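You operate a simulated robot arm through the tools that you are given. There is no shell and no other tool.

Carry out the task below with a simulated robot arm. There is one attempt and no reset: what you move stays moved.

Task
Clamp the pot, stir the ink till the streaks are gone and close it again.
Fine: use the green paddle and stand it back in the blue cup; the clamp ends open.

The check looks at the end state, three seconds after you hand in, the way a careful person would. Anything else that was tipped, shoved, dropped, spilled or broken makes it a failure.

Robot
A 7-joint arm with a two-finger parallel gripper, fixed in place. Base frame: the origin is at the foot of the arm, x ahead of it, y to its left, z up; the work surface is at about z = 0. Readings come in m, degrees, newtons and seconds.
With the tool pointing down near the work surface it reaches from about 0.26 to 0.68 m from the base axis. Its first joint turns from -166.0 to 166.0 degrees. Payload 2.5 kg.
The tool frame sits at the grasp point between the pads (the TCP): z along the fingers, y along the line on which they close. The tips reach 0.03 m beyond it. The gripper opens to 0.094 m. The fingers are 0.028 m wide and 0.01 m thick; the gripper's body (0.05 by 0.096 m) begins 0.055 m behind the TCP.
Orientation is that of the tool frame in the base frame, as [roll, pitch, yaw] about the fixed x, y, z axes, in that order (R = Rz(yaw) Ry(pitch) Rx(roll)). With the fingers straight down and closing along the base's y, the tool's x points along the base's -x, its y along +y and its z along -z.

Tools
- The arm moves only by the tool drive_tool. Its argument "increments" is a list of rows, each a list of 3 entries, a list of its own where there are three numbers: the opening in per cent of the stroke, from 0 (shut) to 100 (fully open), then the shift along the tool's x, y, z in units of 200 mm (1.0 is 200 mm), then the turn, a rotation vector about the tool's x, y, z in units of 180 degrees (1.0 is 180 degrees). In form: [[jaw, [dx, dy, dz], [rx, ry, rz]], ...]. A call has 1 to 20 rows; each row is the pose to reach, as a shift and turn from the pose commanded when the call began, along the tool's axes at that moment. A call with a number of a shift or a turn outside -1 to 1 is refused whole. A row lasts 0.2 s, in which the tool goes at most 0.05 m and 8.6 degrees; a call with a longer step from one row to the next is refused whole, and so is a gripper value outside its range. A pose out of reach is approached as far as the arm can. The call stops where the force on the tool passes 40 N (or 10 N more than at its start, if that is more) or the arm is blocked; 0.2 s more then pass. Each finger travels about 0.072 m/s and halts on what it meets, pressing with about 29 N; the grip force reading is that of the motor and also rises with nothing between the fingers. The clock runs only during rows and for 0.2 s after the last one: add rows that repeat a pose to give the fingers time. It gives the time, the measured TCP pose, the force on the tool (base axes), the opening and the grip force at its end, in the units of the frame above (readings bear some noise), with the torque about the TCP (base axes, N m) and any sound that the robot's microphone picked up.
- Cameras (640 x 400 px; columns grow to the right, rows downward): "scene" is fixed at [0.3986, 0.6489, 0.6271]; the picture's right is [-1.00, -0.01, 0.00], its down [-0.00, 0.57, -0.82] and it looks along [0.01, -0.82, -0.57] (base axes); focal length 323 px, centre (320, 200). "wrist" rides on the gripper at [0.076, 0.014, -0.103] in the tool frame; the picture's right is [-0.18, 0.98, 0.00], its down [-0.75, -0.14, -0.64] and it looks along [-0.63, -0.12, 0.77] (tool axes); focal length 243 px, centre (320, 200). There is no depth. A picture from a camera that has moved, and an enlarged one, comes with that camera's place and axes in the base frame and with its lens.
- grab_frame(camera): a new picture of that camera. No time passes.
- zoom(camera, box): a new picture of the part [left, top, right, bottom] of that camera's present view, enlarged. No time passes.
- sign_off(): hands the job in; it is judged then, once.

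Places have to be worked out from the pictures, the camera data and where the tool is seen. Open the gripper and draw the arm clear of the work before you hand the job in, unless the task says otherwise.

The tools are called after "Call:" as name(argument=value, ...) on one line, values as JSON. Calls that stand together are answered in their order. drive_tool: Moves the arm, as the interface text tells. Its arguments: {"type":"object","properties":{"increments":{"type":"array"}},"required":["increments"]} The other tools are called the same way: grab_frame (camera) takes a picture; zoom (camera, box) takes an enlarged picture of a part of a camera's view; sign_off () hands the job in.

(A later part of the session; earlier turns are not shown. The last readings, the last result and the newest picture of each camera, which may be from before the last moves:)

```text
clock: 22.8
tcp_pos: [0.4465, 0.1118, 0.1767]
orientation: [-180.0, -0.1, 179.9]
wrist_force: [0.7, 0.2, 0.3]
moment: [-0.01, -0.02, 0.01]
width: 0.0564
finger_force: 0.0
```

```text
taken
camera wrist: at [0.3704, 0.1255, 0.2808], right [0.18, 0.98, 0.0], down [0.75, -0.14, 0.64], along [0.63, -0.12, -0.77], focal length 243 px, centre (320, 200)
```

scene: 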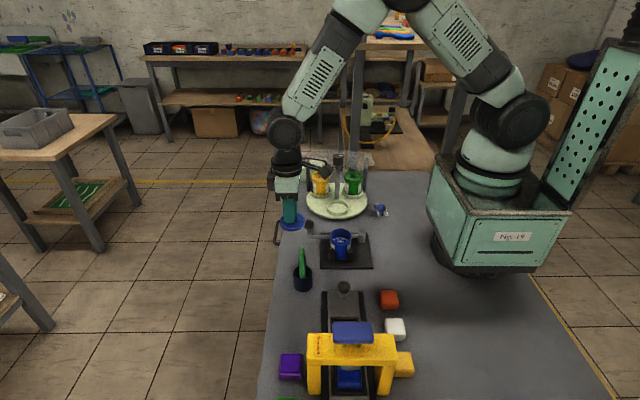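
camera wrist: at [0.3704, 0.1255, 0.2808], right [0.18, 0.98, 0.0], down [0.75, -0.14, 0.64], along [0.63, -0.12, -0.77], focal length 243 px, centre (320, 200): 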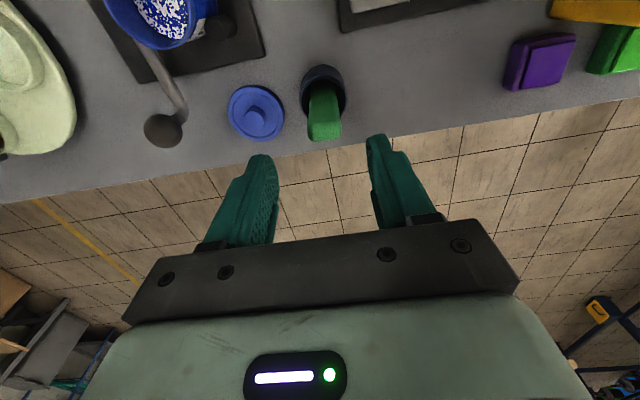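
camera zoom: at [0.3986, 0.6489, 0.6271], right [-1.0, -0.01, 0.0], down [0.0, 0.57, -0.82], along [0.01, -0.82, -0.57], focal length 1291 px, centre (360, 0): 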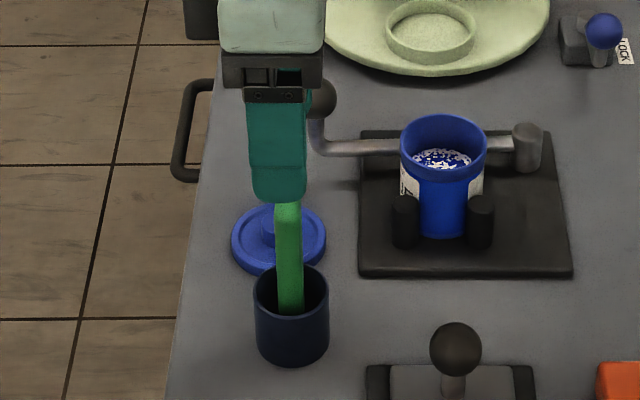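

The paddle is between the fingers. I'll descend to TCP z ≈ 0.115 and close.

Call:
drive_tool(increments=[[60, [0.007, 0.007, 0.1], [0, 0, 0]], [60, [0.007, 0.007, 0.2], [0, 0, 0]], [60, [0.007, 0.007, 0.31], [0, 0, 0]], [50, [0.007, 0.007, 0.31], [0, 0, 0]], [40, [0.007, 0.007, 0.31], [0, 0, 0]], [30, [0.007, 0.007, 0.31], [0, 0, 0]], [20, [0.007, 0.007, 0.31], [0, 0, 0]], [12, [0.007, 0.007, 0.31], [0, 0, 0]], [12, [0.007, 0.007, 0.31], [0, 0, 0]]])

Call:
zoom(camera="scene", box=[260, 210, 360, 310])

Call:
zoom(camera="wrist", box=[240, 60, 400, 240])

```text
clock: 24.8
tcp_pos: [0.4434, 0.1134, 0.1174]
orientation: [-180.0, 0.0, 179.9]
wrist_force: [-0.6, -0.1, 0.3]
moment: [-0.03, -0.04, -0.03]
width: 0.0251
finger_force: 29.0
```

```text
4.00 times, centred on (310, 260) of scene
camera zoom: at [0.3986, 0.6489, 0.6271], right [-1.0, -0.01, 0.0], down [0.0, 0.57, -0.82], along [0.01, -0.82, -0.57], focal length 1291 px, centre (360, -40)
```

zoom: 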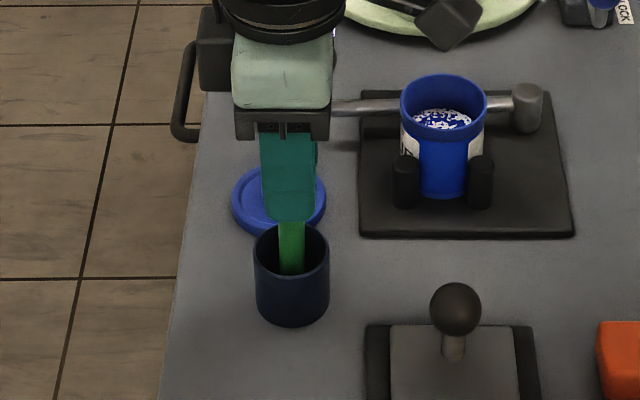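

```text
2.22 times, centred on (320, 150) of wrist
camera zoom: at [0.3674, 0.127, 0.2213], right [0.18, 0.98, 0.0], down [0.75, -0.14, 0.64], along [0.63, -0.12, -0.77], focal length 539 px, centre (320, 311)
```

zoom: 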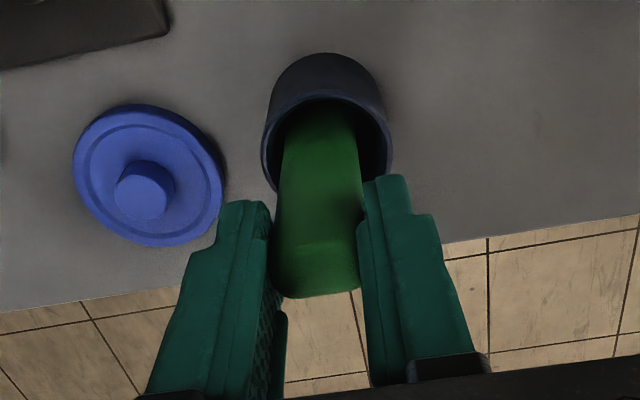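

The paddle is held (25 mm wide) at TCP (0.4434, 0.1134, 0.117). I'll lift it straight up out of the cup and look at it.

Call:
drive_tool(increments=[[12, [0, 0, -0.05], [0, 0, 0]], [12, [0, 0, -0.13], [0, 0, 0]], [12, [0, 0, -0.23], [0, 0, 0]], [12, [0, 0, -0.33], [0, 0, 0]], [12, [0, 0, -0.43], [0, 0, 0]], [12, [0, 0, -0.53], [0, 0, 0]], [12, [0, 0, -0.57], [0, 0, 0]]])

Call:
zoom(camera="scene", box=[260, 170, 360, 300])

Call:
grab_frame(camera="wrist")

```text
clock: 26.4
tcp_pos: [0.4455, 0.1125, 0.231]
orientation: [180.0, 0.1, -180.0]
wrist_force: [0.2, 1.3, -0.5]
moment: [0.01, 0.01, 0.02]
width: 0.025
finger_force: 29.3
```

```text
3.08 times, centred on (310, 235) of scene
camera zoom: at [0.3986, 0.6489, 0.6271], right [-1.0, -0.01, 0.0], down [0.0, 0.57, -0.82], along [0.01, -0.82, -0.57], focal length 993 px, centre (351, 92)
```

zoom: 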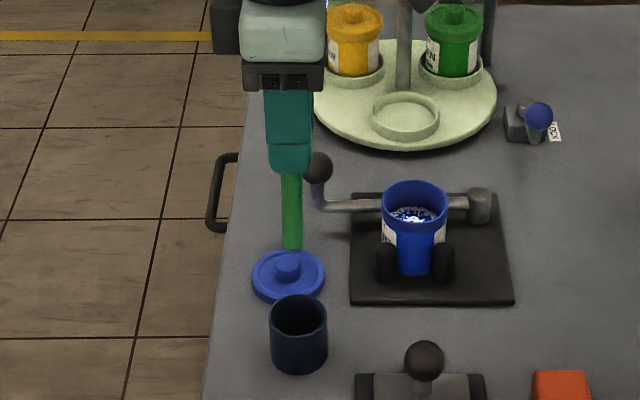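

```text
taken
camera wrist: at [0.3686, 0.1261, 0.3342], right [0.18, 0.98, 0.0], down [0.75, -0.14, 0.64], along [0.63, -0.12, -0.77], focal length 243 px, centre (320, 200)
```

wrist: 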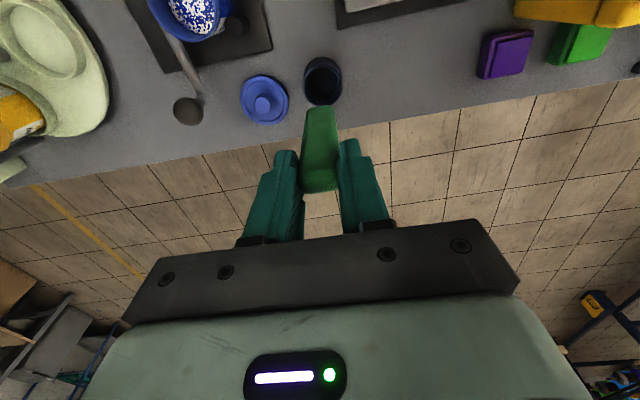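

The paddle is a plain bar whose bottom hangs about 0.117 m below the TCP and sits about 4 mm to +x of it. I'll carry it at this height to above the pot centre.

Call:
drive_tool(increments=[[12, [0.06, -0.06, 0], [0, 0, 0]], [12, [0.14, -0.15, 0], [0, 0, 0]], [12, [0.22, -0.24, 0], [0, 0, 0]], [12, [0.3, -0.33, 0], [0, 0, 0]], [12, [0.38, -0.42, 0], [0, 0, 0]], [12, [0.44, -0.48, 0], [0, 0, 0]], [12, [0.478, -0.515, 0], [0, 0, 0]], [12, [0.478, -0.515, 0.05], [0, 0, 0]]])

Call:
zoom(camera="scene", box=[300, 170, 400, 270])

Call:
zoom(camera="wrist", box=[240, 60, 400, 220])

```text
clock: 28.2
tcp_pos: [0.3482, 0.0103, 0.22]
orientation: [180.0, 0.0, -179.9]
wrist_force: [0.3, 0.7, 0.5]
moment: [-0.03, 0.01, 0.01]
width: 0.025
finger_force: 28.5
```

```text
4.00 times, centred on (350, 220) of scene
camera zoom: at [0.3986, 0.6489, 0.6271], right [-1.0, -0.01, 0.0], down [0.0, 0.57, -0.82], along [0.01, -0.82, -0.57], focal length 1291 px, centre (200, 120)
```

zoom: 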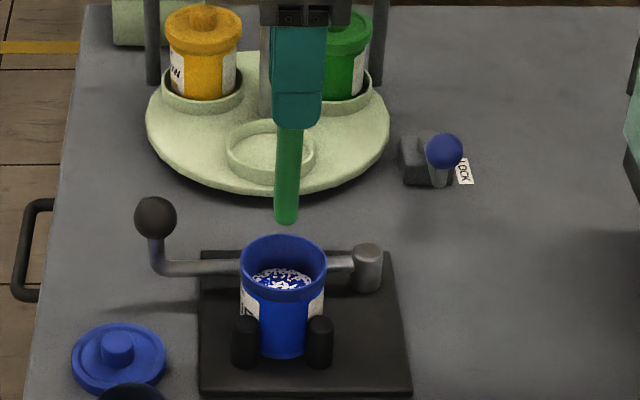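

```text
2.50 times, centred on (320, 140) of wrist
camera zoom: at [0.2727, 0.0235, 0.3238], right [0.18, 0.98, 0.0], down [0.75, -0.14, 0.64], along [0.63, -0.12, -0.77], focal length 606 px, centre (320, 350)
```

zoom: 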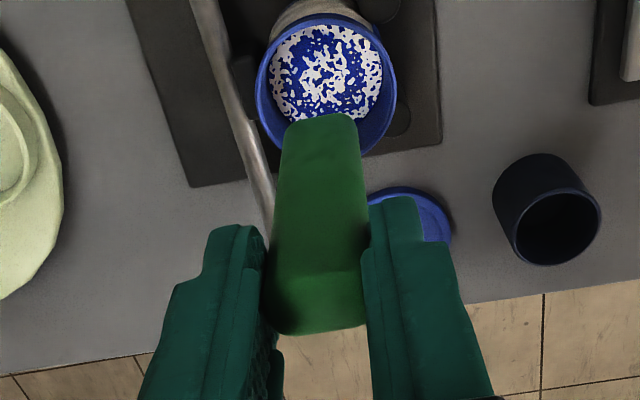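

The paddle is within about 2 mm of the pot centre. I'll shift slightly in +y and lower it into the ink slowly, watching the force.

Call:
drive_tool(increments=[[12, [0, 0.008, 0.05], [0, 0, 0]], [12, [0, 0.008, 0.12], [0, 0, 0]], [12, [0, 0.008, 0.19], [0, 0, 0]], [12, [0, 0.008, 0.25], [0, 0, 0]], [12, [0, 0.008, 0.31], [0, 0, 0]], [12, [0, 0.008, 0.37], [0, 0, 0]]])

Call:
zoom(camera="scene", box=[310, 200, 380, 270])

Call:
zoom(camera="wrist", box=[240, 60, 400, 220])

```text
clock: 29.6
tcp_pos: [0.3487, 0.0119, 0.1468]
orientation: [180.0, -0.1, 180.0]
wrist_force: [0.5, -0.7, 0.4]
moment: [0.0, 0.0, 0.01]
width: 0.0248
finger_force: 28.2
```

```text
5.71 times, centred on (345, 235) of scene
camera zoom: at [0.3986, 0.6489, 0.6271], right [-1.0, -0.01, 0.0], down [0.0, 0.57, -0.82], along [0.01, -0.82, -0.57], focal length 1844 px, centre (177, 0)
```

zoom: 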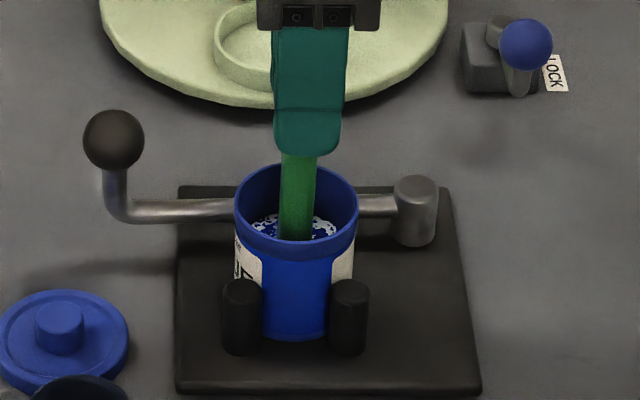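

```text
2.50 times, centred on (320, 140) of wrist
camera zoom: at [0.2728, 0.0259, 0.2496], right [0.18, 0.98, 0.0], down [0.75, -0.14, 0.64], along [0.63, -0.12, -0.77], focal length 606 px, centre (320, 350)
```

zoom: 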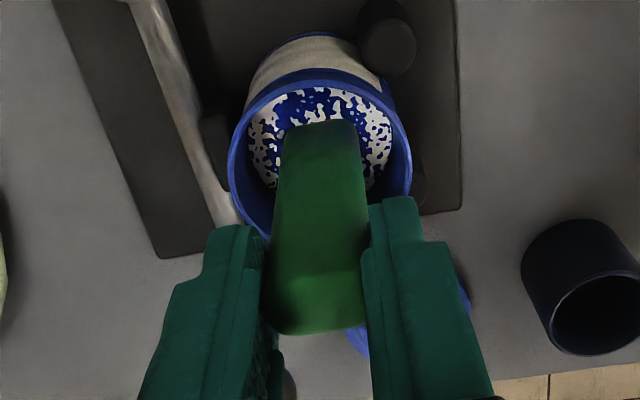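

No contact. I'll lower another 8 mm and begin with a gentle circle of about 6 mm radius.

Call:
drive_tool(increments=[[12, [0, 0, 0.02], [0, 0, 0]], [12, [0, 0, 0.04], [0, 0, 0]], [12, [0.015, 0, 0.04], [0, 0, 0]], [12, [0.03, 0, 0.04], [0, 0, 0]], [12, [0.024, 0.018, 0.04], [0, 0, 0]], [12, [0.009, 0.029, 0.04], [0, 0, 0]], [12, [-0.009, 0.029, 0.04], [0, 0, 0]], [12, [-0.024, 0.018, 0.04], [0, 0, 0]], [12, [-0.03, 0, 0.04], [0, 0, 0]], [12, [-0.024, -0.018, 0.04], [0, 0, 0]], [12, [-0.009, -0.029, 0.04], [0, 0, 0]], [12, [0.009, -0.029, 0.04], [0, 0, 0]], [12, [0.024, -0.018, 0.04], [0, 0, 0]], [12, [0.03, 0, 0.04], [0, 0, 0]]])

Call:
zoom(camera="wrist", box=[240, 60, 400, 220])

Call:
zoom(camera="scene", box=[310, 200, 380, 270])

```text
clock: 32.6
tcp_pos: [0.3423, 0.0117, 0.1378]
orientation: [180.0, 0.0, 179.9]
wrist_force: [-0.9, -0.4, -0.8]
moment: [0.01, -0.02, 0.0]
width: 0.0252
finger_force: 28.7
```

```text
2.50 times, centred on (320, 140) of wrist
camera zoom: at [0.2665, 0.0255, 0.2424], right [0.18, 0.98, 0.0], down [0.75, -0.14, 0.64], along [0.63, -0.12, -0.77], focal length 606 px, centre (320, 350)
```

zoom: 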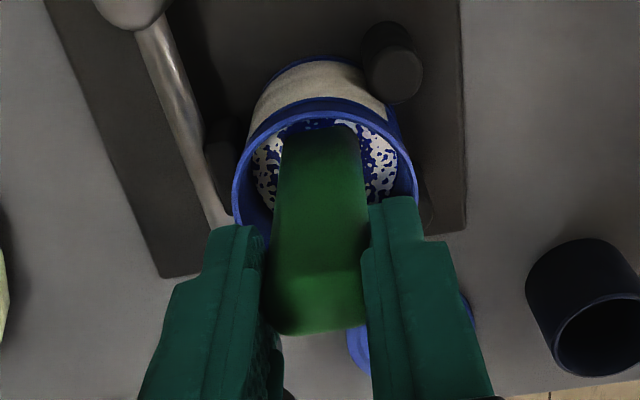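

```text
5.71 times, centred on (345, 235) of scene
camera zoom: at [0.3986, 0.6489, 0.6271], right [-1.0, -0.01, 0.0], down [0.0, 0.57, -0.82], along [0.01, -0.82, -0.57], focal length 1844 px, centre (177, 0)
```

zoom: 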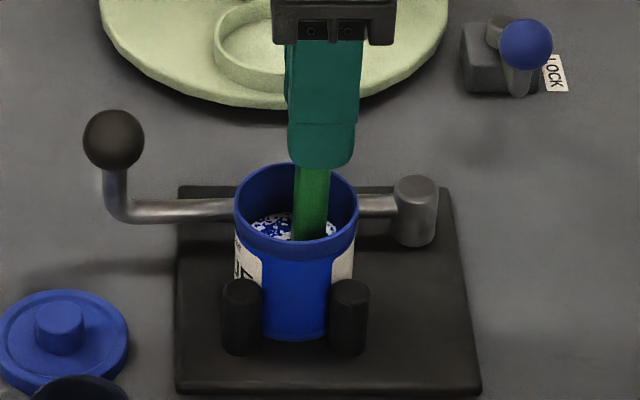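

The streaks fade a little and forces stay near zero. I'll stir two full turns at about 7 mm radius.

Call:
drive_tool(increments=[[12, [-0.001, 0.021, 0], [0, 0, 0]], [12, [-0.019, 0.034, 0], [0, 0, 0]], [12, [-0.041, 0.034, 0], [0, 0, 0]], [12, [-0.059, 0.021, 0], [0, 0, 0]], [12, [-0.066, 0, 0], [0, 0, 0]], [12, [-0.059, -0.021, 0], [0, 0, 0]], [12, [-0.041, -0.034, 0], [0, 0, 0]], [12, [-0.019, -0.034, 0], [0, 0, 0]], [12, [-0.001, -0.021, 0], [0, 0, 0]], [12, [0.006, 0, 0], [0, 0, 0]], [12, [-0.001, 0.021, 0], [0, 0, 0]], [12, [-0.019, 0.034, 0], [0, 0, 0]], [12, [-0.041, 0.034, 0], [0, 0, 0]], [12, [-0.059, 0.021, 0], [0, 0, 0]], [12, [-0.066, 0, 0], [0, 0, 0]], [12, [-0.059, -0.021, 0], [0, 0, 0]], [12, [-0.041, -0.034, 0], [0, 0, 0]], [12, [-0.019, -0.034, 0], [0, 0, 0]], [12, [-0.001, -0.021, 0], [0, 0, 0]], [12, [0.006, 0, 0], [0, 0, 0]]])

Call:
zoom(camera="wrist", box=[240, 60, 400, 220])

Call:
zoom(camera="scene", box=[310, 200, 380, 270])

```text
clock: 36.8
tcp_pos: [0.3418, 0.0113, 0.1385]
orientation: [-180.0, -0.1, -180.0]
wrist_force: [-0.6, 0.5, 0.1]
moment: [0.0, -0.01, 0.0]
width: 0.0247
finger_force: 28.9
```

```text
2.50 times, centred on (320, 140) of wrist
camera zoom: at [0.2653, 0.0254, 0.2414], right [0.18, 0.98, 0.0], down [0.75, -0.14, 0.64], along [0.63, -0.12, -0.77], focal length 606 px, centre (320, 350)
```

zoom: 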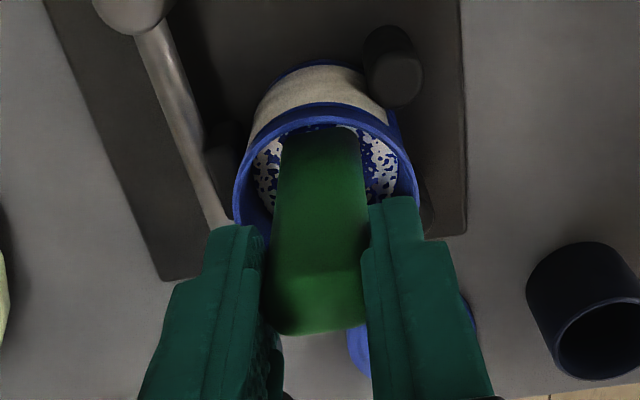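

```text
5.71 times, centred on (345, 235) of scene
camera zoom: at [0.3986, 0.6489, 0.6271], right [-1.0, -0.01, 0.0], down [0.0, 0.57, -0.82], along [0.01, -0.82, -0.57], focal length 1844 px, centre (177, 0)
```

zoom: 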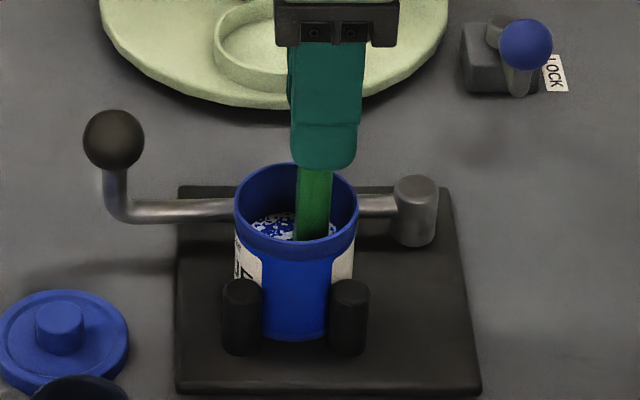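

The streaks shrink slowly. I'll stir faster, three turns per call.

Call:
drive_tool(increments=[[12, [-0.018, 0.031, 0], [0, 0, 0]], [12, [-0.054, 0.031, 0], [0, 0, 0]], [12, [-0.072, 0, 0], [0, 0, 0]], [12, [-0.054, -0.031, 0], [0, 0, 0]], [12, [-0.018, -0.031, 0], [0, 0, 0]], [12, [0, 0, 0], [0, 0, 0]], [12, [-0.018, 0.031, 0], [0, 0, 0]], [12, [-0.054, 0.031, 0], [0, 0, 0]], [12, [-0.072, 0, 0], [0, 0, 0]], [12, [-0.054, -0.031, 0], [0, 0, 0]], [12, [-0.018, -0.031, 0], [0, 0, 0]], [12, [0, 0, 0], [0, 0, 0]], [12, [-0.018, 0.031, 0], [0, 0, 0]], [12, [-0.054, 0.031, 0], [0, 0, 0]], [12, [-0.072, 0, 0], [0, 0, 0]], [12, [-0.054, -0.031, 0], [0, 0, 0]], [12, [-0.018, -0.031, 0], [0, 0, 0]], [12, [0, 0, 0], [0, 0, 0]]])

Call:
zoom(camera="wrist", box=[240, 60, 400, 220])

Call:
zoom(camera="scene", box=[310, 200, 380, 270])

```text
clock: 40.6
tcp_pos: [0.341, 0.0105, 0.1397]
orientation: [180.0, 0.1, -180.0]
wrist_force: [0.3, 0.2, -0.2]
moment: [0.01, 0.0, -0.05]
width: 0.0248
finger_force: 29.1
```

```text
2.50 times, centred on (320, 140) of wrist
camera zoom: at [0.2653, 0.0245, 0.2429], right [0.18, 0.98, 0.0], down [0.75, -0.14, 0.64], along [0.63, -0.12, -0.77], focal length 606 px, centre (320, 350)
```

zoom: 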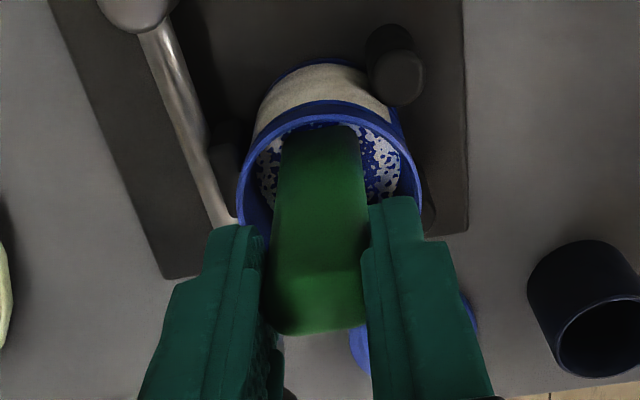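

```text
5.71 times, centred on (345, 235) of scene
camera zoom: at [0.3986, 0.6489, 0.6271], right [-1.0, -0.01, 0.0], down [0.0, 0.57, -0.82], along [0.01, -0.82, -0.57], focal length 1844 px, centre (177, 0)
```

zoom: 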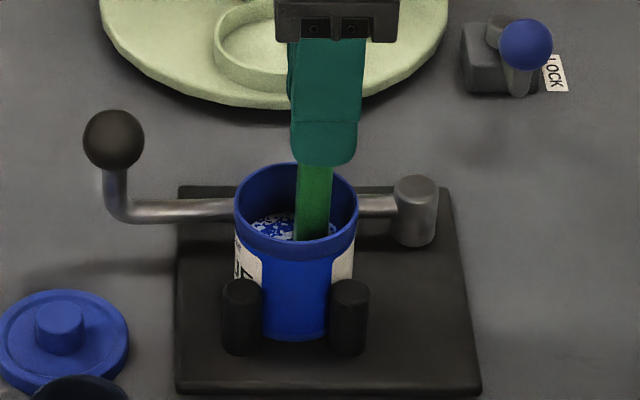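

Slow but visible fading (the flecks are getting bluish). I'll continue with quicker turns, four per call.

Call:
drive_tool(increments=[[12, [-0.025, 0.034, 0], [0, 0, 0]], [12, [-0.065, 0.021, 0], [0, 0, 0]], [12, [-0.065, -0.021, 0], [0, 0, 0]], [12, [-0.025, -0.034, 0], [0, 0, 0]], [12, [0, 0, 0], [0, 0, 0]], [12, [-0.025, 0.034, 0], [0, 0, 0]], [12, [-0.065, 0.021, 0], [0, 0, 0]], [12, [-0.065, -0.021, 0], [0, 0, 0]], [12, [-0.025, -0.034, 0], [0, 0, 0]], [12, [0, 0, 0], [0, 0, 0]], [12, [-0.025, 0.034, 0], [0, 0, 0]], [12, [-0.065, 0.021, 0], [0, 0, 0]], [12, [-0.065, -0.021, 0], [0, 0, 0]], [12, [-0.025, -0.034, 0], [0, 0, 0]], [12, [0, 0, 0], [0, 0, 0]], [12, [-0.025, 0.034, 0], [0, 0, 0]], [12, [-0.065, 0.021, 0], [0, 0, 0]], [12, [-0.065, -0.021, 0], [0, 0, 0]], [12, [-0.025, -0.034, 0], [0, 0, 0]], [12, [0, 0, 0], [0, 0, 0]]])

Call:
zoom(camera="wrist", box=[270, 80, 370, 160])

Call:
zoom(camera="scene", box=[325, 215, 365, 255])

```text
clock: 44.8
tcp_pos: [0.3414, 0.0102, 0.1382]
orientation: [-179.9, -0.1, 180.0]
wrist_force: [-0.7, 0.1, -1.3]
moment: [0.01, 0.03, 0.0]
width: 0.0251
finger_force: 29.1
```

```text
5.00 times, centred on (320, 120) of wrist
camera zoom: at [0.266, 0.0247, 0.2421], right [0.18, 0.98, 0.0], down [0.75, -0.14, 0.64], along [0.63, -0.12, -0.77], focal length 1213 px, centre (320, 600)
```

zoom: 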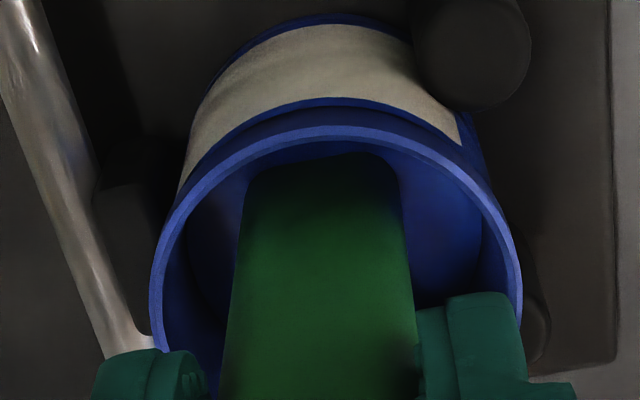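

```text
10.00 times, centred on (345, 235) of scene
camera zoom: at [0.3986, 0.6489, 0.6271], right [-1.0, -0.01, 0.0], down [0.0, 0.57, -0.82], along [0.01, -0.82, -0.57], focal length 3228 px, centre (70, -150)
```

zoom: 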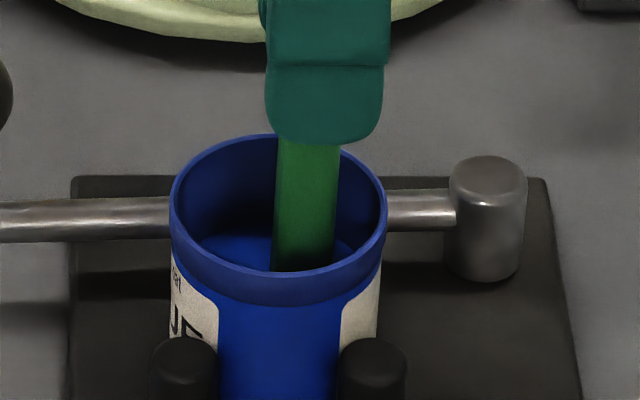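

The ink is now a uniform blue with no streaks. I'll centre the paddle and lift it slowly straight out of the pot.

Call:
drive_tool(increments=[[12, [-0.018, 0, 0], [0, 0, 0]], [12, [-0.036, 0, 0], [0, 0, 0]], [12, [-0.036, 0, -0.04], [0, 0, 0]], [12, [-0.036, 0, -0.08], [0, 0, 0]], [12, [-0.036, 0, -0.12], [0, 0, 0]], [12, [-0.036, 0, -0.16], [0, 0, 0]], [12, [-0.036, 0, -0.2], [0, 0, 0]], [12, [-0.036, 0, -0.24], [0, 0, 0]], [12, [-0.036, 0, -0.24], [0, 0, 0]], [12, [-0.036, 0, -0.24], [0, 0, 0]], [12, [-0.036, 0, -0.24], [0, 0, 0]], [12, [-0.036, 0, -0.3], [0, 0, 0]], [12, [-0.036, 0, -0.38], [0, 0, 0]], [12, [-0.036, 0, -0.46], [0, 0, 0]], [12, [-0.036, 0, -0.46], [0, 0, 0]]])

Call:
zoom(camera="wrist", box=[240, 40, 400, 220])

Call:
zoom(camera="scene", box=[280, 170, 400, 290])

```text
clock: 48.0
tcp_pos: [0.3481, 0.0108, 0.2315]
orientation: [180.0, -0.1, -180.0]
wrist_force: [0.6, -1.0, 0.0]
moment: [-0.01, -0.02, -0.01]
width: 0.0249
finger_force: 29.4
```

```text
2.22 times, centred on (320, 130) of wrist
camera zoom: at [0.2727, 0.0249, 0.3351], right [0.18, 0.98, 0.0], down [0.75, -0.14, 0.64], along [0.63, -0.12, -0.77], focal length 539 px, centre (320, 356)
```

zoom: 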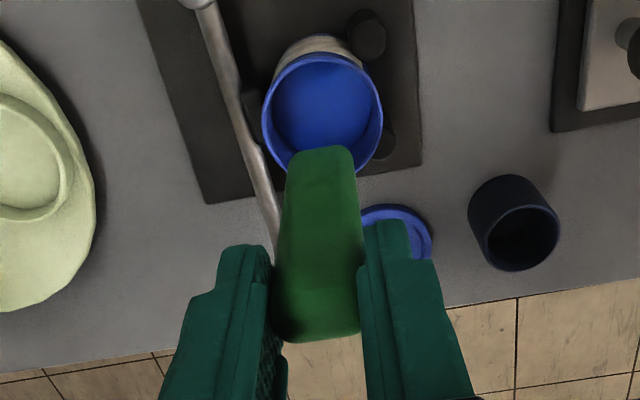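

```text
3.33 times, centred on (340, 230) of scene
camera zoom: at [0.3986, 0.6489, 0.6271], right [-1.0, -0.01, 0.0], down [0.0, 0.57, -0.82], along [0.01, -0.82, -0.57], focal length 1076 px, centre (253, 100)
```

zoom: 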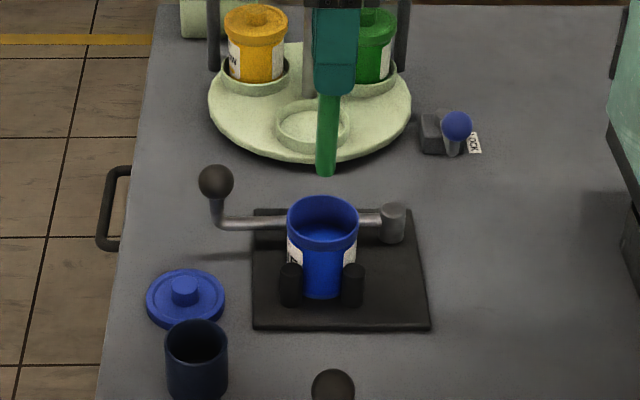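

The ink is uniform and the paddle is clear of the pot. I'll carry it back over the cup along the reverse of the outbound move and check alignment.

Call:
drive_tool(increments=[[12, [-0.04, 0.045, 0], [0, 0, 0]], [12, [-0.11, 0.12, 0], [0, 0, 0]], [12, [-0.19, 0.2, 0], [0, 0, 0]], [12, [-0.27, 0.29, 0], [0, 0, 0]], [12, [-0.35, 0.37, 0], [0, 0, 0]], [12, [-0.43, 0.455, 0], [0, 0, 0]], [12, [-0.478, 0.507, 0], [0, 0, 0]], [12, [-0.478, 0.507, 0.1], [0, 0, 0]], [12, [-0.478, 0.507, 0.2], [0, 0, 0]], [12, [-0.478, 0.507, 0.27], [0, 0, 0]], [12, [-0.478, 0.507, 0.27], [0, 0, 0]]])

Call:
zoom(camera="wrist", box=[240, 40, 400, 220])

Call:
zoom(camera="scene", box=[260, 190, 360, 300])

```text
clock: 50.4
tcp_pos: [0.4427, 0.1132, 0.1754]
orientation: [-180.0, 0.1, -179.9]
wrist_force: [-1.1, 0.4, -0.9]
moment: [0.0, -0.02, -0.01]
width: 0.0251
finger_force: 29.0
```

```text
2.22 times, centred on (320, 130) of wrist
camera zoom: at [0.3673, 0.1269, 0.2796], right [0.18, 0.98, 0.0], down [0.75, -0.14, 0.64], along [0.63, -0.12, -0.77], focal length 539 px, centre (320, 356)
```

zoom: 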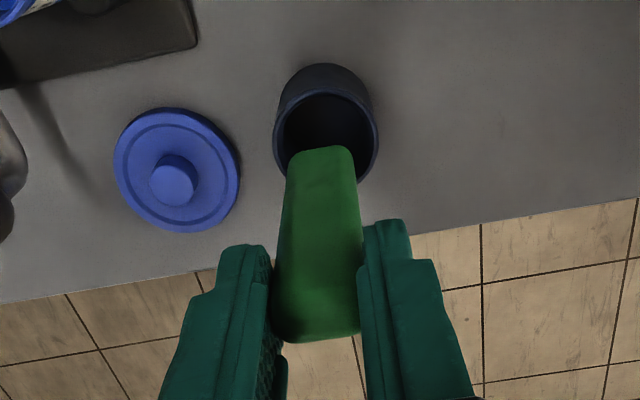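

```text
3.64 times, centred on (310, 245) of scene
camera zoom: at [0.3986, 0.6489, 0.6271], right [-1.0, -0.01, 0.0], down [0.0, 0.57, -0.82], along [0.01, -0.82, -0.57], focal length 1174 px, centre (356, 36)
```

zoom: 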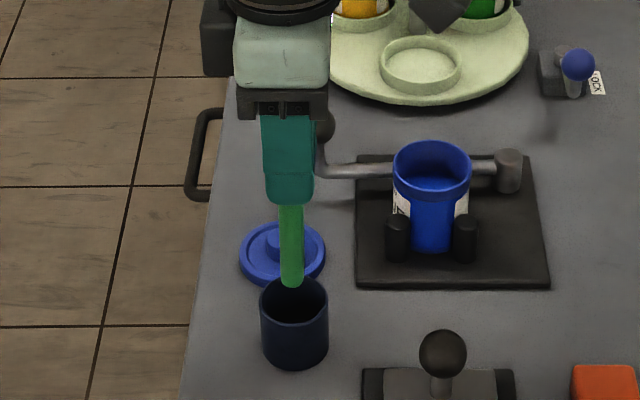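

Alignment is good; the cup centre is about 2 mm to -x and +y of the paddle, so I nudge and lower it in slowly.

Call:
drive_tool(increments=[[12, [0.01, 0.007, 0.0], [0, 0, 0]], [12, [0.01, 0.007, 0.04], [0, 0, 0]], [12, [0.01, 0.007, 0.08], [0, 0, 0]], [12, [0.01, 0.007, 0.13], [0, 0, 0]], [12, [0.01, 0.007, 0.18], [0, 0, 0]], [12, [0.01, 0.007, 0.23], [0, 0, 0]], [12, [0.01, 0.007, 0.27], [0, 0, 0]], [12, [0.01, 0.007, 0.285], [0, 0, 0]]])

Call:
zoom(camera="wrist", box=[240, 40, 400, 220])

Call:
zoom(camera="scene", box=[260, 210, 360, 310])

```text
clock: 52.2
tcp_pos: [0.4418, 0.1135, 0.1202]
orientation: [-179.9, 0.0, -180.0]
wrist_force: [-0.3, 0.2, 0.8]
moment: [0.03, 0.01, -0.02]
width: 0.0252
finger_force: 29.2
```

```text
2.22 times, centred on (320, 130) of wrist
camera zoom: at [0.3662, 0.1286, 0.2231], right [0.18, 0.98, 0.0], down [0.75, -0.14, 0.64], along [0.63, -0.12, -0.77], focal length 539 px, centre (320, 356)
```

zoom: 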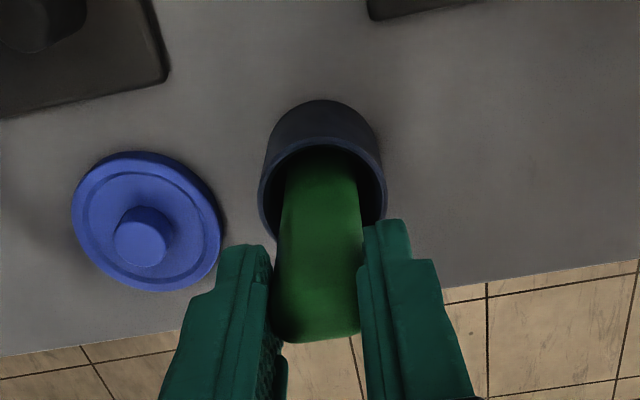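

```text
4.00 times, centred on (310, 260) of scene
camera zoom: at [0.3986, 0.6489, 0.6271], right [-1.0, -0.01, 0.0], down [0.0, 0.57, -0.82], along [0.01, -0.82, -0.57], focal length 1291 px, centre (360, -40)
```

zoom: 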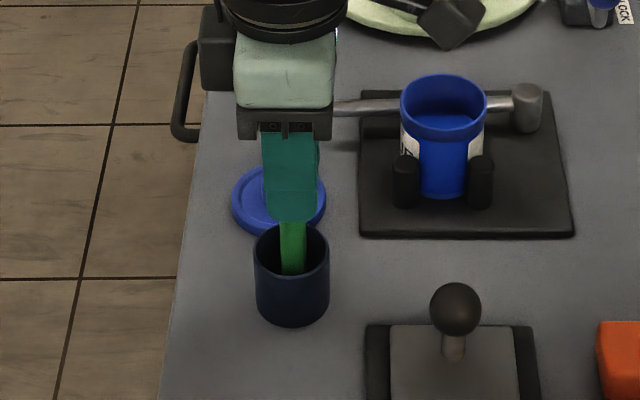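

The paddle is inside the cup. I lower the last 3 mm and then release by opening.

Call:
drive_tool(increments=[[12, [0, 0, 0.007], [0, 0, 0]], [12, [0, 0, 0.014], [0, 0, 0]], [12, [0, 0, 0.014], [0, 0, 0]]])

```text
clock: 53.0
tcp_pos: [0.4418, 0.1137, 0.1166]
orientation: [179.9, 0.0, 179.8]
wrist_force: [-3.5, 0.0, 14.6]
moment: [-0.01, 0.43, 0.0]
width: 0.025
finger_force: 28.5
```

It is resting on the cup floor (about 15 N). I'll relieve slightly, open and rise clear.

Call:
drive_tool(increments=[[12, [0, 0, -0.005], [0, 0, 0]], [28, [0, 0, -0.005], [0, 0, 0]], [35, [0, 0, -0.005], [0, 0, 0]], [45, [0, 0, -0.005], [0, 0, 0]], [55, [0, 0, -0.005], [0, 0, 0]], [60, [0, 0, -0.005], [0, 0, 0]], [60, [0, 0, -0.05], [0, 0, 0]], [60, [0, 0, -0.15], [0, 0, 0]], [60, [0, 0, -0.28], [0, 0, 0]], [60, [0, 0, -0.35], [0, 0, 0]]])

Call:
grab_frame(camera="wrist")

Call:
zoom(camera="scene", box=[260, 210, 360, 310])

```text
clock: 55.2
tcp_pos: [0.4416, 0.1158, 0.1867]
orientation: [-179.9, 0.1, -179.9]
wrist_force: [1.0, -0.6, 0.6]
moment: [0.01, -0.01, -0.02]
width: 0.0562
finger_force: 0.1
```

```text
taken
camera wrist: at [0.366, 0.1294, 0.2899], right [0.18, 0.98, 0.0], down [0.75, -0.14, 0.64], along [0.63, -0.12, -0.77], focal length 243 px, centre (320, 200)
```

wrist: 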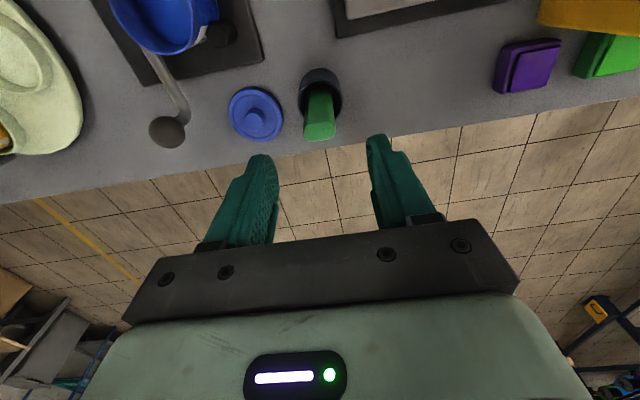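

```text
4.00 times, centred on (310, 260) of scene
camera zoom: at [0.3986, 0.6489, 0.6271], right [-1.0, -0.01, 0.0], down [0.0, 0.57, -0.82], along [0.01, -0.82, -0.57], focal length 1291 px, centre (360, -40)
```

zoom: 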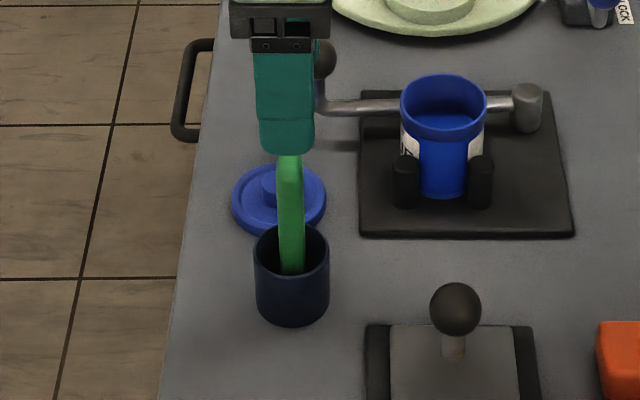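

The paddle stands in the cup again. Now I return above the lid (reverse of my recorded shifts) with the fingers open.

Call:
drive_tool(increments=[[60, [-0.02, -0.08, 0], [0, 0, 0]], [55, [-0.045, -0.18, 0], [0, 0, 0]], [50, [-0.075, -0.29, 0], [0, 0, 0]], [45, [-0.104, -0.395, 0], [0, 0, 0]], [45, [-0.104, -0.395, 0.1], [0, 0, 0]], [45, [-0.104, -0.395, 0.25], [0, 0, 0]], [45, [-0.104, -0.395, 0.4], [0, 0, 0]], [45, [-0.104, -0.395, 0.5], [0, 0, 0]], [45, [-0.104, -0.395, 0.56], [0, 0, 0]]])

Call:
zoom(camera="wrist", box=[220, 40, 420, 220])

Call:
zoom(camera="scene", box=[260, 200, 360, 300])

```text
clock: 57.2
tcp_pos: [0.4619, 0.0366, 0.0743]
orientation: [-180.0, -0.1, 180.0]
wrist_force: [-0.1, 1.1, -0.2]
moment: [0.01, 0.0, -0.04]
width: 0.0426
finger_force: 0.0
```

```text
2.22 times, centred on (320, 130) of wrist
camera zoom: at [0.3858, 0.0497, 0.1778], right [0.18, 0.98, 0.0], down [0.75, -0.14, 0.64], along [0.63, -0.12, -0.77], focal length 539 px, centre (320, 356)
```

zoom: 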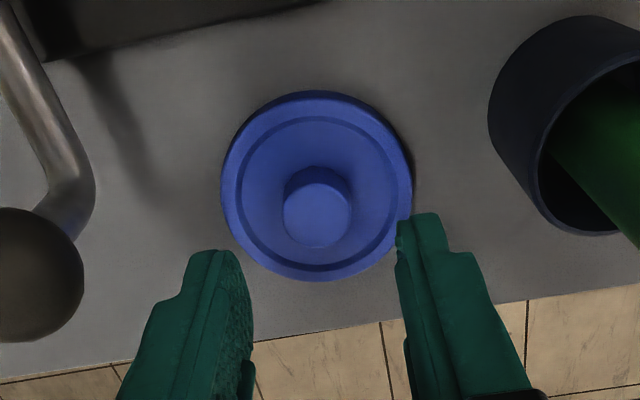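

```text
4.00 times, centred on (310, 250) of scene
camera zoom: at [0.3986, 0.6489, 0.6271], right [-1.0, -0.01, 0.0], down [0.0, 0.57, -0.82], along [0.01, -0.82, -0.57], focal length 1291 px, centre (360, 0)
```

zoom: 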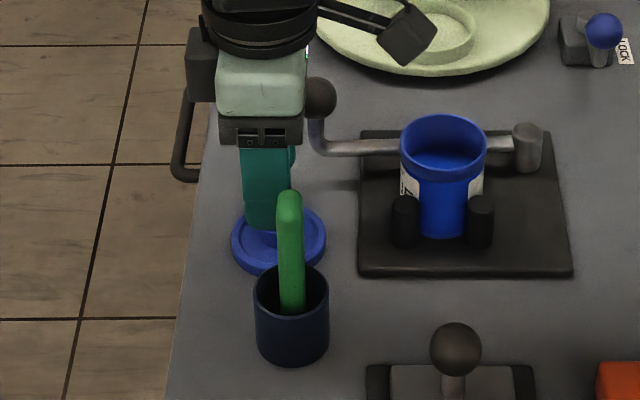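

The knob is centred between the fingers. I descend to the release height and grip it.

Call:
drive_tool(increments=[[45, [0, 0, 0.06], [0, 0, 0]], [45, [0, 0, 0.12], [0, 0, 0]], [45, [0, 0, 0.16], [0, 0, 0]], [35, [0, 0, 0.16], [0, 0, 0]], [25, [0, 0, 0.16], [0, 0, 0]], [15, [0, 0, 0.16], [0, 0, 0]], [10, [0, 0, 0.16], [0, 0, 0]], [10, [0, 0, 0.16], [0, 0, 0]], [10, [0, 0, 0.16], [0, 0, 0]]])

Call:
zoom(camera="wrist", box=[220, 40, 420, 220])

```text
clock: 59.2
tcp_pos: [0.4621, 0.0343, 0.0412]
orientation: [-180.0, 0.0, -179.9]
wrist_force: [0.2, -1.1, 0.7]
moment: [-0.03, 0.01, -0.03]
width: 0.0155
finger_force: 28.9
```

```text
2.22 times, centred on (320, 130) of wrist
camera zoom: at [0.3873, 0.0489, 0.1458], right [0.18, 0.98, 0.0], down [0.75, -0.14, 0.64], along [0.63, -0.12, -0.77], focal length 539 px, centre (320, 356)
```

zoom: 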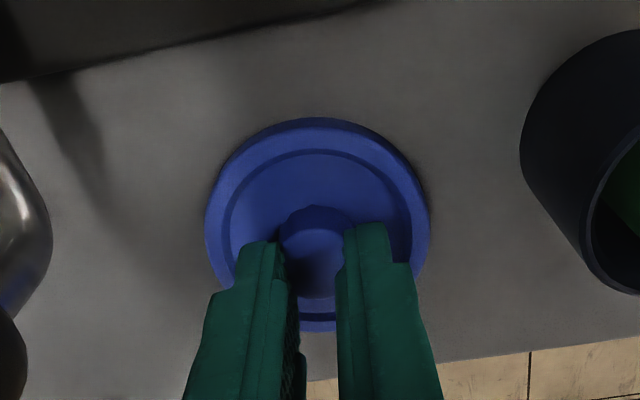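

The lid is gripped at the same width as before (15.5 mm). I'll lift it and carry it back over the pot using the reverse shift, stopping about 12 mm above the seat to check.

Call:
drive_tool(increments=[[10, [0, 0, -0.08], [0, 0, 0]], [10, [0, 0, -0.2], [0, 0, 0]], [10, [0, 0, -0.35], [0, 0, 0]], [10, [0, 0, -0.5], [0, 0, 0]], [10, [0, 0, -0.62], [0, 0, 0]], [10, [0.06, -0.014, -0.65], [0, 0, 0]], [10, [0.16, -0.037, -0.65], [0, 0, 0]], [10, [0.27, -0.062, -0.65], [0, 0, 0]], [10, [0.38, -0.087, -0.65], [0, 0, 0]], [10, [0.48, -0.11, -0.65], [0, 0, 0]], [10, [0.545, -0.124, -0.65], [0, 0, 0]], [10, [0.545, -0.124, -0.55], [0, 0, 0]], [10, [0.545, -0.124, -0.45], [0, 0, 0]], [10, [0.545, -0.124, -0.39], [0, 0, 0]], [10, [0.545, -0.124, -0.39], [0, 0, 0]]])

Call:
zoom(camera="wrist", box=[240, 60, 400, 220])

Call:
zoom(camera="scene", box=[320, 210, 370, 260])

```text
clock: 62.4
tcp_pos: [0.3515, 0.011, 0.1223]
orientation: [-180.0, 0.0, -180.0]
wrist_force: [-0.3, -0.4, -0.3]
moment: [0.01, -0.02, 0.02]
width: 0.0151
finger_force: 29.4
```

```text
2.50 times, centred on (320, 140) of wrist
camera zoom: at [0.2766, 0.024, 0.2258], right [0.18, 0.98, 0.0], down [0.75, -0.14, 0.64], along [0.63, -0.12, -0.77], focal length 606 px, centre (320, 350)
```

zoom: 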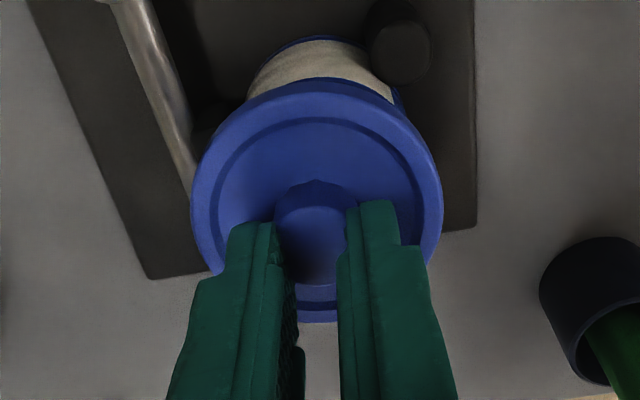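

```text
8.00 times, centred on (345, 235) of scene
camera zoom: at [0.3986, 0.6489, 0.6271], right [-1.0, -0.01, 0.0], down [0.0, 0.57, -0.82], along [0.01, -0.82, -0.57], focal length 2582 px, centre (120, -80)
```

zoom: 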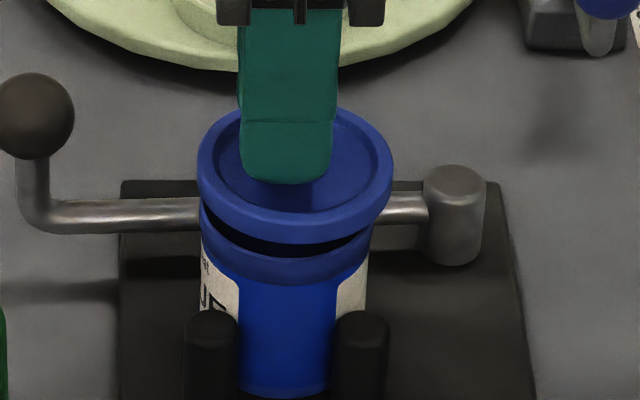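

The lid sits about 2 mm too far in -x relative to the pot, so I correct by +2.2 mm and lower further in small steps.

Call:
drive_tool(increments=[[10, [-0.011, 0, 0], [0, 0, 0]], [10, [-0.011, 0, 0.015], [0, 0, 0]], [10, [-0.011, 0, 0.03], [0, 0, 0]], [10, [-0.011, 0, 0.03], [0, 0, 0]]])

Call:
zoom(camera="scene", box=[320, 210, 370, 260])

Call:
zoom(camera="wrist", box=[240, 60, 400, 220])

```text
clock: 63.4
tcp_pos: [0.3558, 0.0107, 0.1146]
orientation: [-179.9, -0.1, 179.9]
wrist_force: [0.0, -1.0, -0.5]
moment: [-0.01, 0.0, -0.02]
width: 0.0187
finger_force: 28.8
```

```text
8.00 times, centred on (345, 235) of scene
camera zoom: at [0.3986, 0.6489, 0.6271], right [-1.0, -0.01, 0.0], down [0.0, 0.57, -0.82], along [0.01, -0.82, -0.57], focal length 2582 px, centre (120, -80)
```

zoom: 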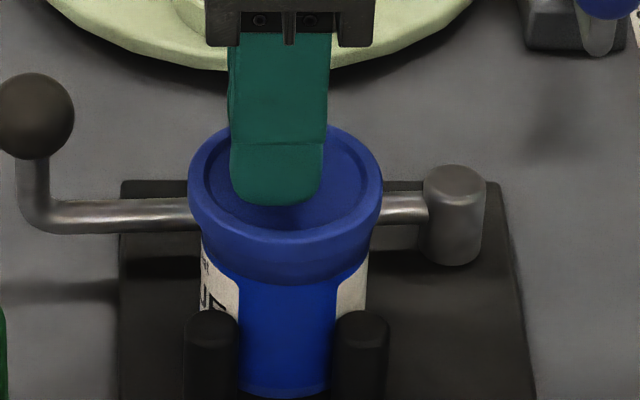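

```text
2.50 times, centred on (320, 140) of wrist
camera zoom: at [0.2795, 0.024, 0.2183], right [0.18, 0.98, 0.0], down [0.75, -0.14, 0.64], along [0.63, -0.12, -0.77], focal length 606 px, centre (320, 350)
```

zoom: 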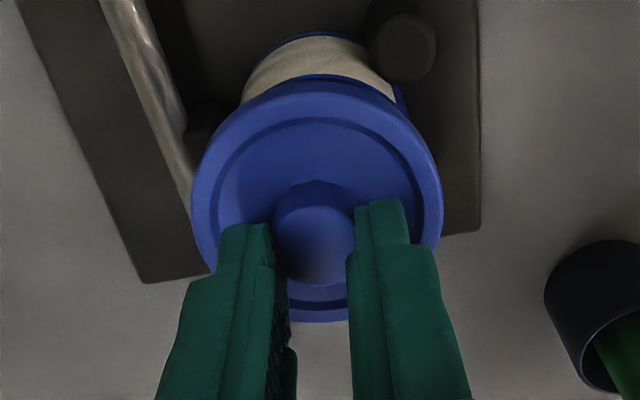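

The lid is now centred over the pot (scene columns 286 vs 286.5) with low forces. The grip width changed slightly, so I continue lowering in 2 mm steps.

Call:
drive_tool(increments=[[10, [0, 0, 0.01], [0, 0, 0]], [10, [0, 0, 0.02], [0, 0, 0]]])

Call:
zoom(camera="scene", box=[320, 210, 370, 260])

Call:
zoom(camera="wrist", box=[240, 60, 400, 220])

```text
clock: 64.0
tcp_pos: [0.3556, 0.01, 0.1105]
orientation: [-180.0, 0.1, -179.9]
wrist_force: [0.5, 0.0, -0.7]
moment: [0.01, -0.03, 0.01]
width: 0.0187
finger_force: 28.6
```

```text
8.00 times, centred on (345, 235) of scene
camera zoom: at [0.3986, 0.6489, 0.6271], right [-1.0, -0.01, 0.0], down [0.0, 0.57, -0.82], along [0.01, -0.82, -0.57], focal length 2582 px, centre (120, -80)
```

zoom: 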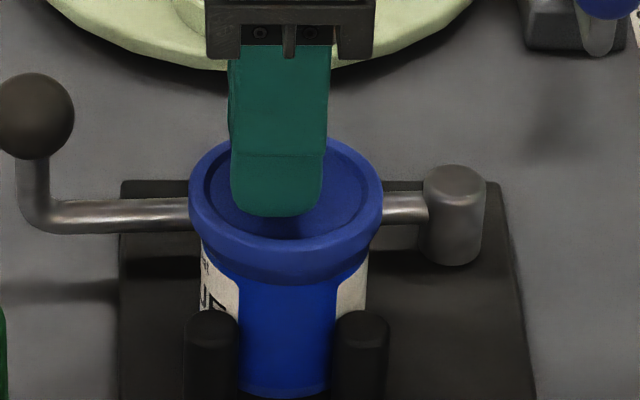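

```text
2.50 times, centred on (320, 140) of wrist
camera zoom: at [0.2794, 0.0244, 0.214], right [0.18, 0.98, 0.0], down [0.75, -0.14, 0.64], along [0.63, -0.12, -0.77], focal length 606 px, centre (320, 350)
```

zoom: 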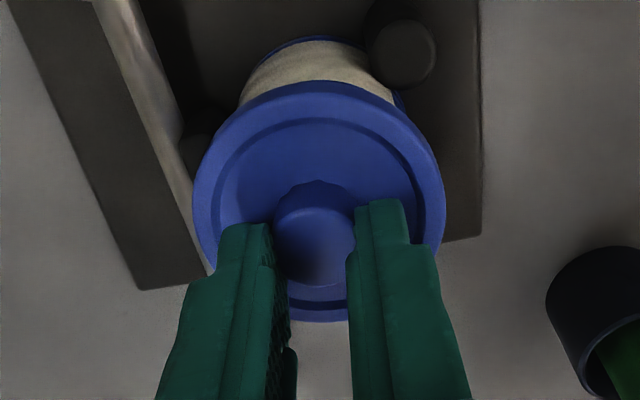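

Still aligned, no contact force. I continue down toward the seat at TCP z ≈ 0.107.

Call:
drive_tool(increments=[[10, [0, 0, 0.005], [0, 0, 0]], [10, [0, 0, 0.01], [0, 0, 0]], [10, [0, 0, 0.015], [0, 0, 0]]])

Call:
zoom(camera="scene", box=[320, 210, 370, 260])

```text
clock: 64.8
tcp_pos: [0.3559, 0.0107, 0.1084]
orientation: [180.0, 0.1, 180.0]
wrist_force: [-0.1, -0.4, 0.8]
moment: [0.0, -0.01, 0.03]
width: 0.0192
finger_force: 28.7
```

```text
8.00 times, centred on (345, 235) of scene
camera zoom: at [0.3986, 0.6489, 0.6271], right [-1.0, -0.01, 0.0], down [0.0, 0.57, -0.82], along [0.01, -0.82, -0.57], focal length 2582 px, centre (120, -80)
```

zoom: 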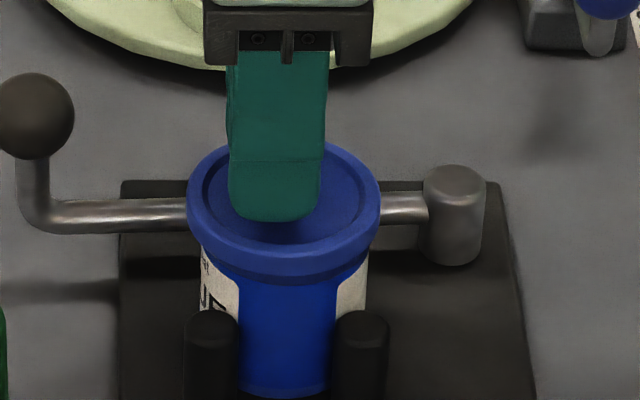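

The lid is about 1 mm to +x of its original spot and about 1 mm high. I correct and press down gently.

Call:
drive_tool(increments=[[10, [0.005, 0, 0], [0, 0, 0]], [10, [0.005, 0, 0.005], [0, 0, 0]], [10, [0.005, 0, 0.01], [0, 0, 0]]])

Call:
zoom(camera="scene", box=[320, 210, 370, 260])

```text
clock: 65.6
tcp_pos: [0.3537, 0.0114, 0.1079]
orientation: [180.0, 0.1, -179.9]
wrist_force: [-5.3, 7.6, 32.9]
moment: [0.21, 0.33, -0.02]
width: 0.0189
finger_force: 28.7
heard: snap
```

```text
8.00 times, centred on (345, 235) of scene
camera zoom: at [0.3986, 0.6489, 0.6271], right [-1.0, -0.01, 0.0], down [0.0, 0.57, -0.82], along [0.01, -0.82, -0.57], focal length 2582 px, centre (120, -80)
```

zoom: 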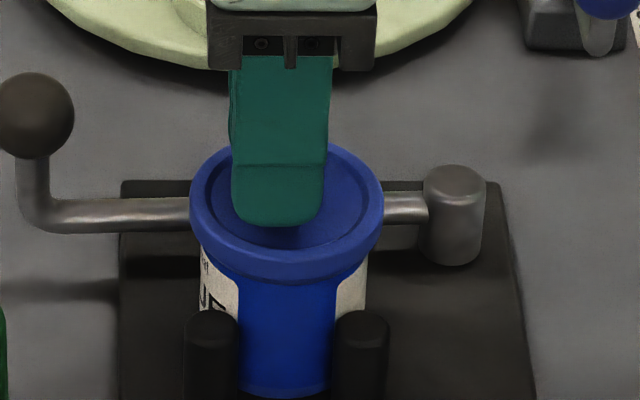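

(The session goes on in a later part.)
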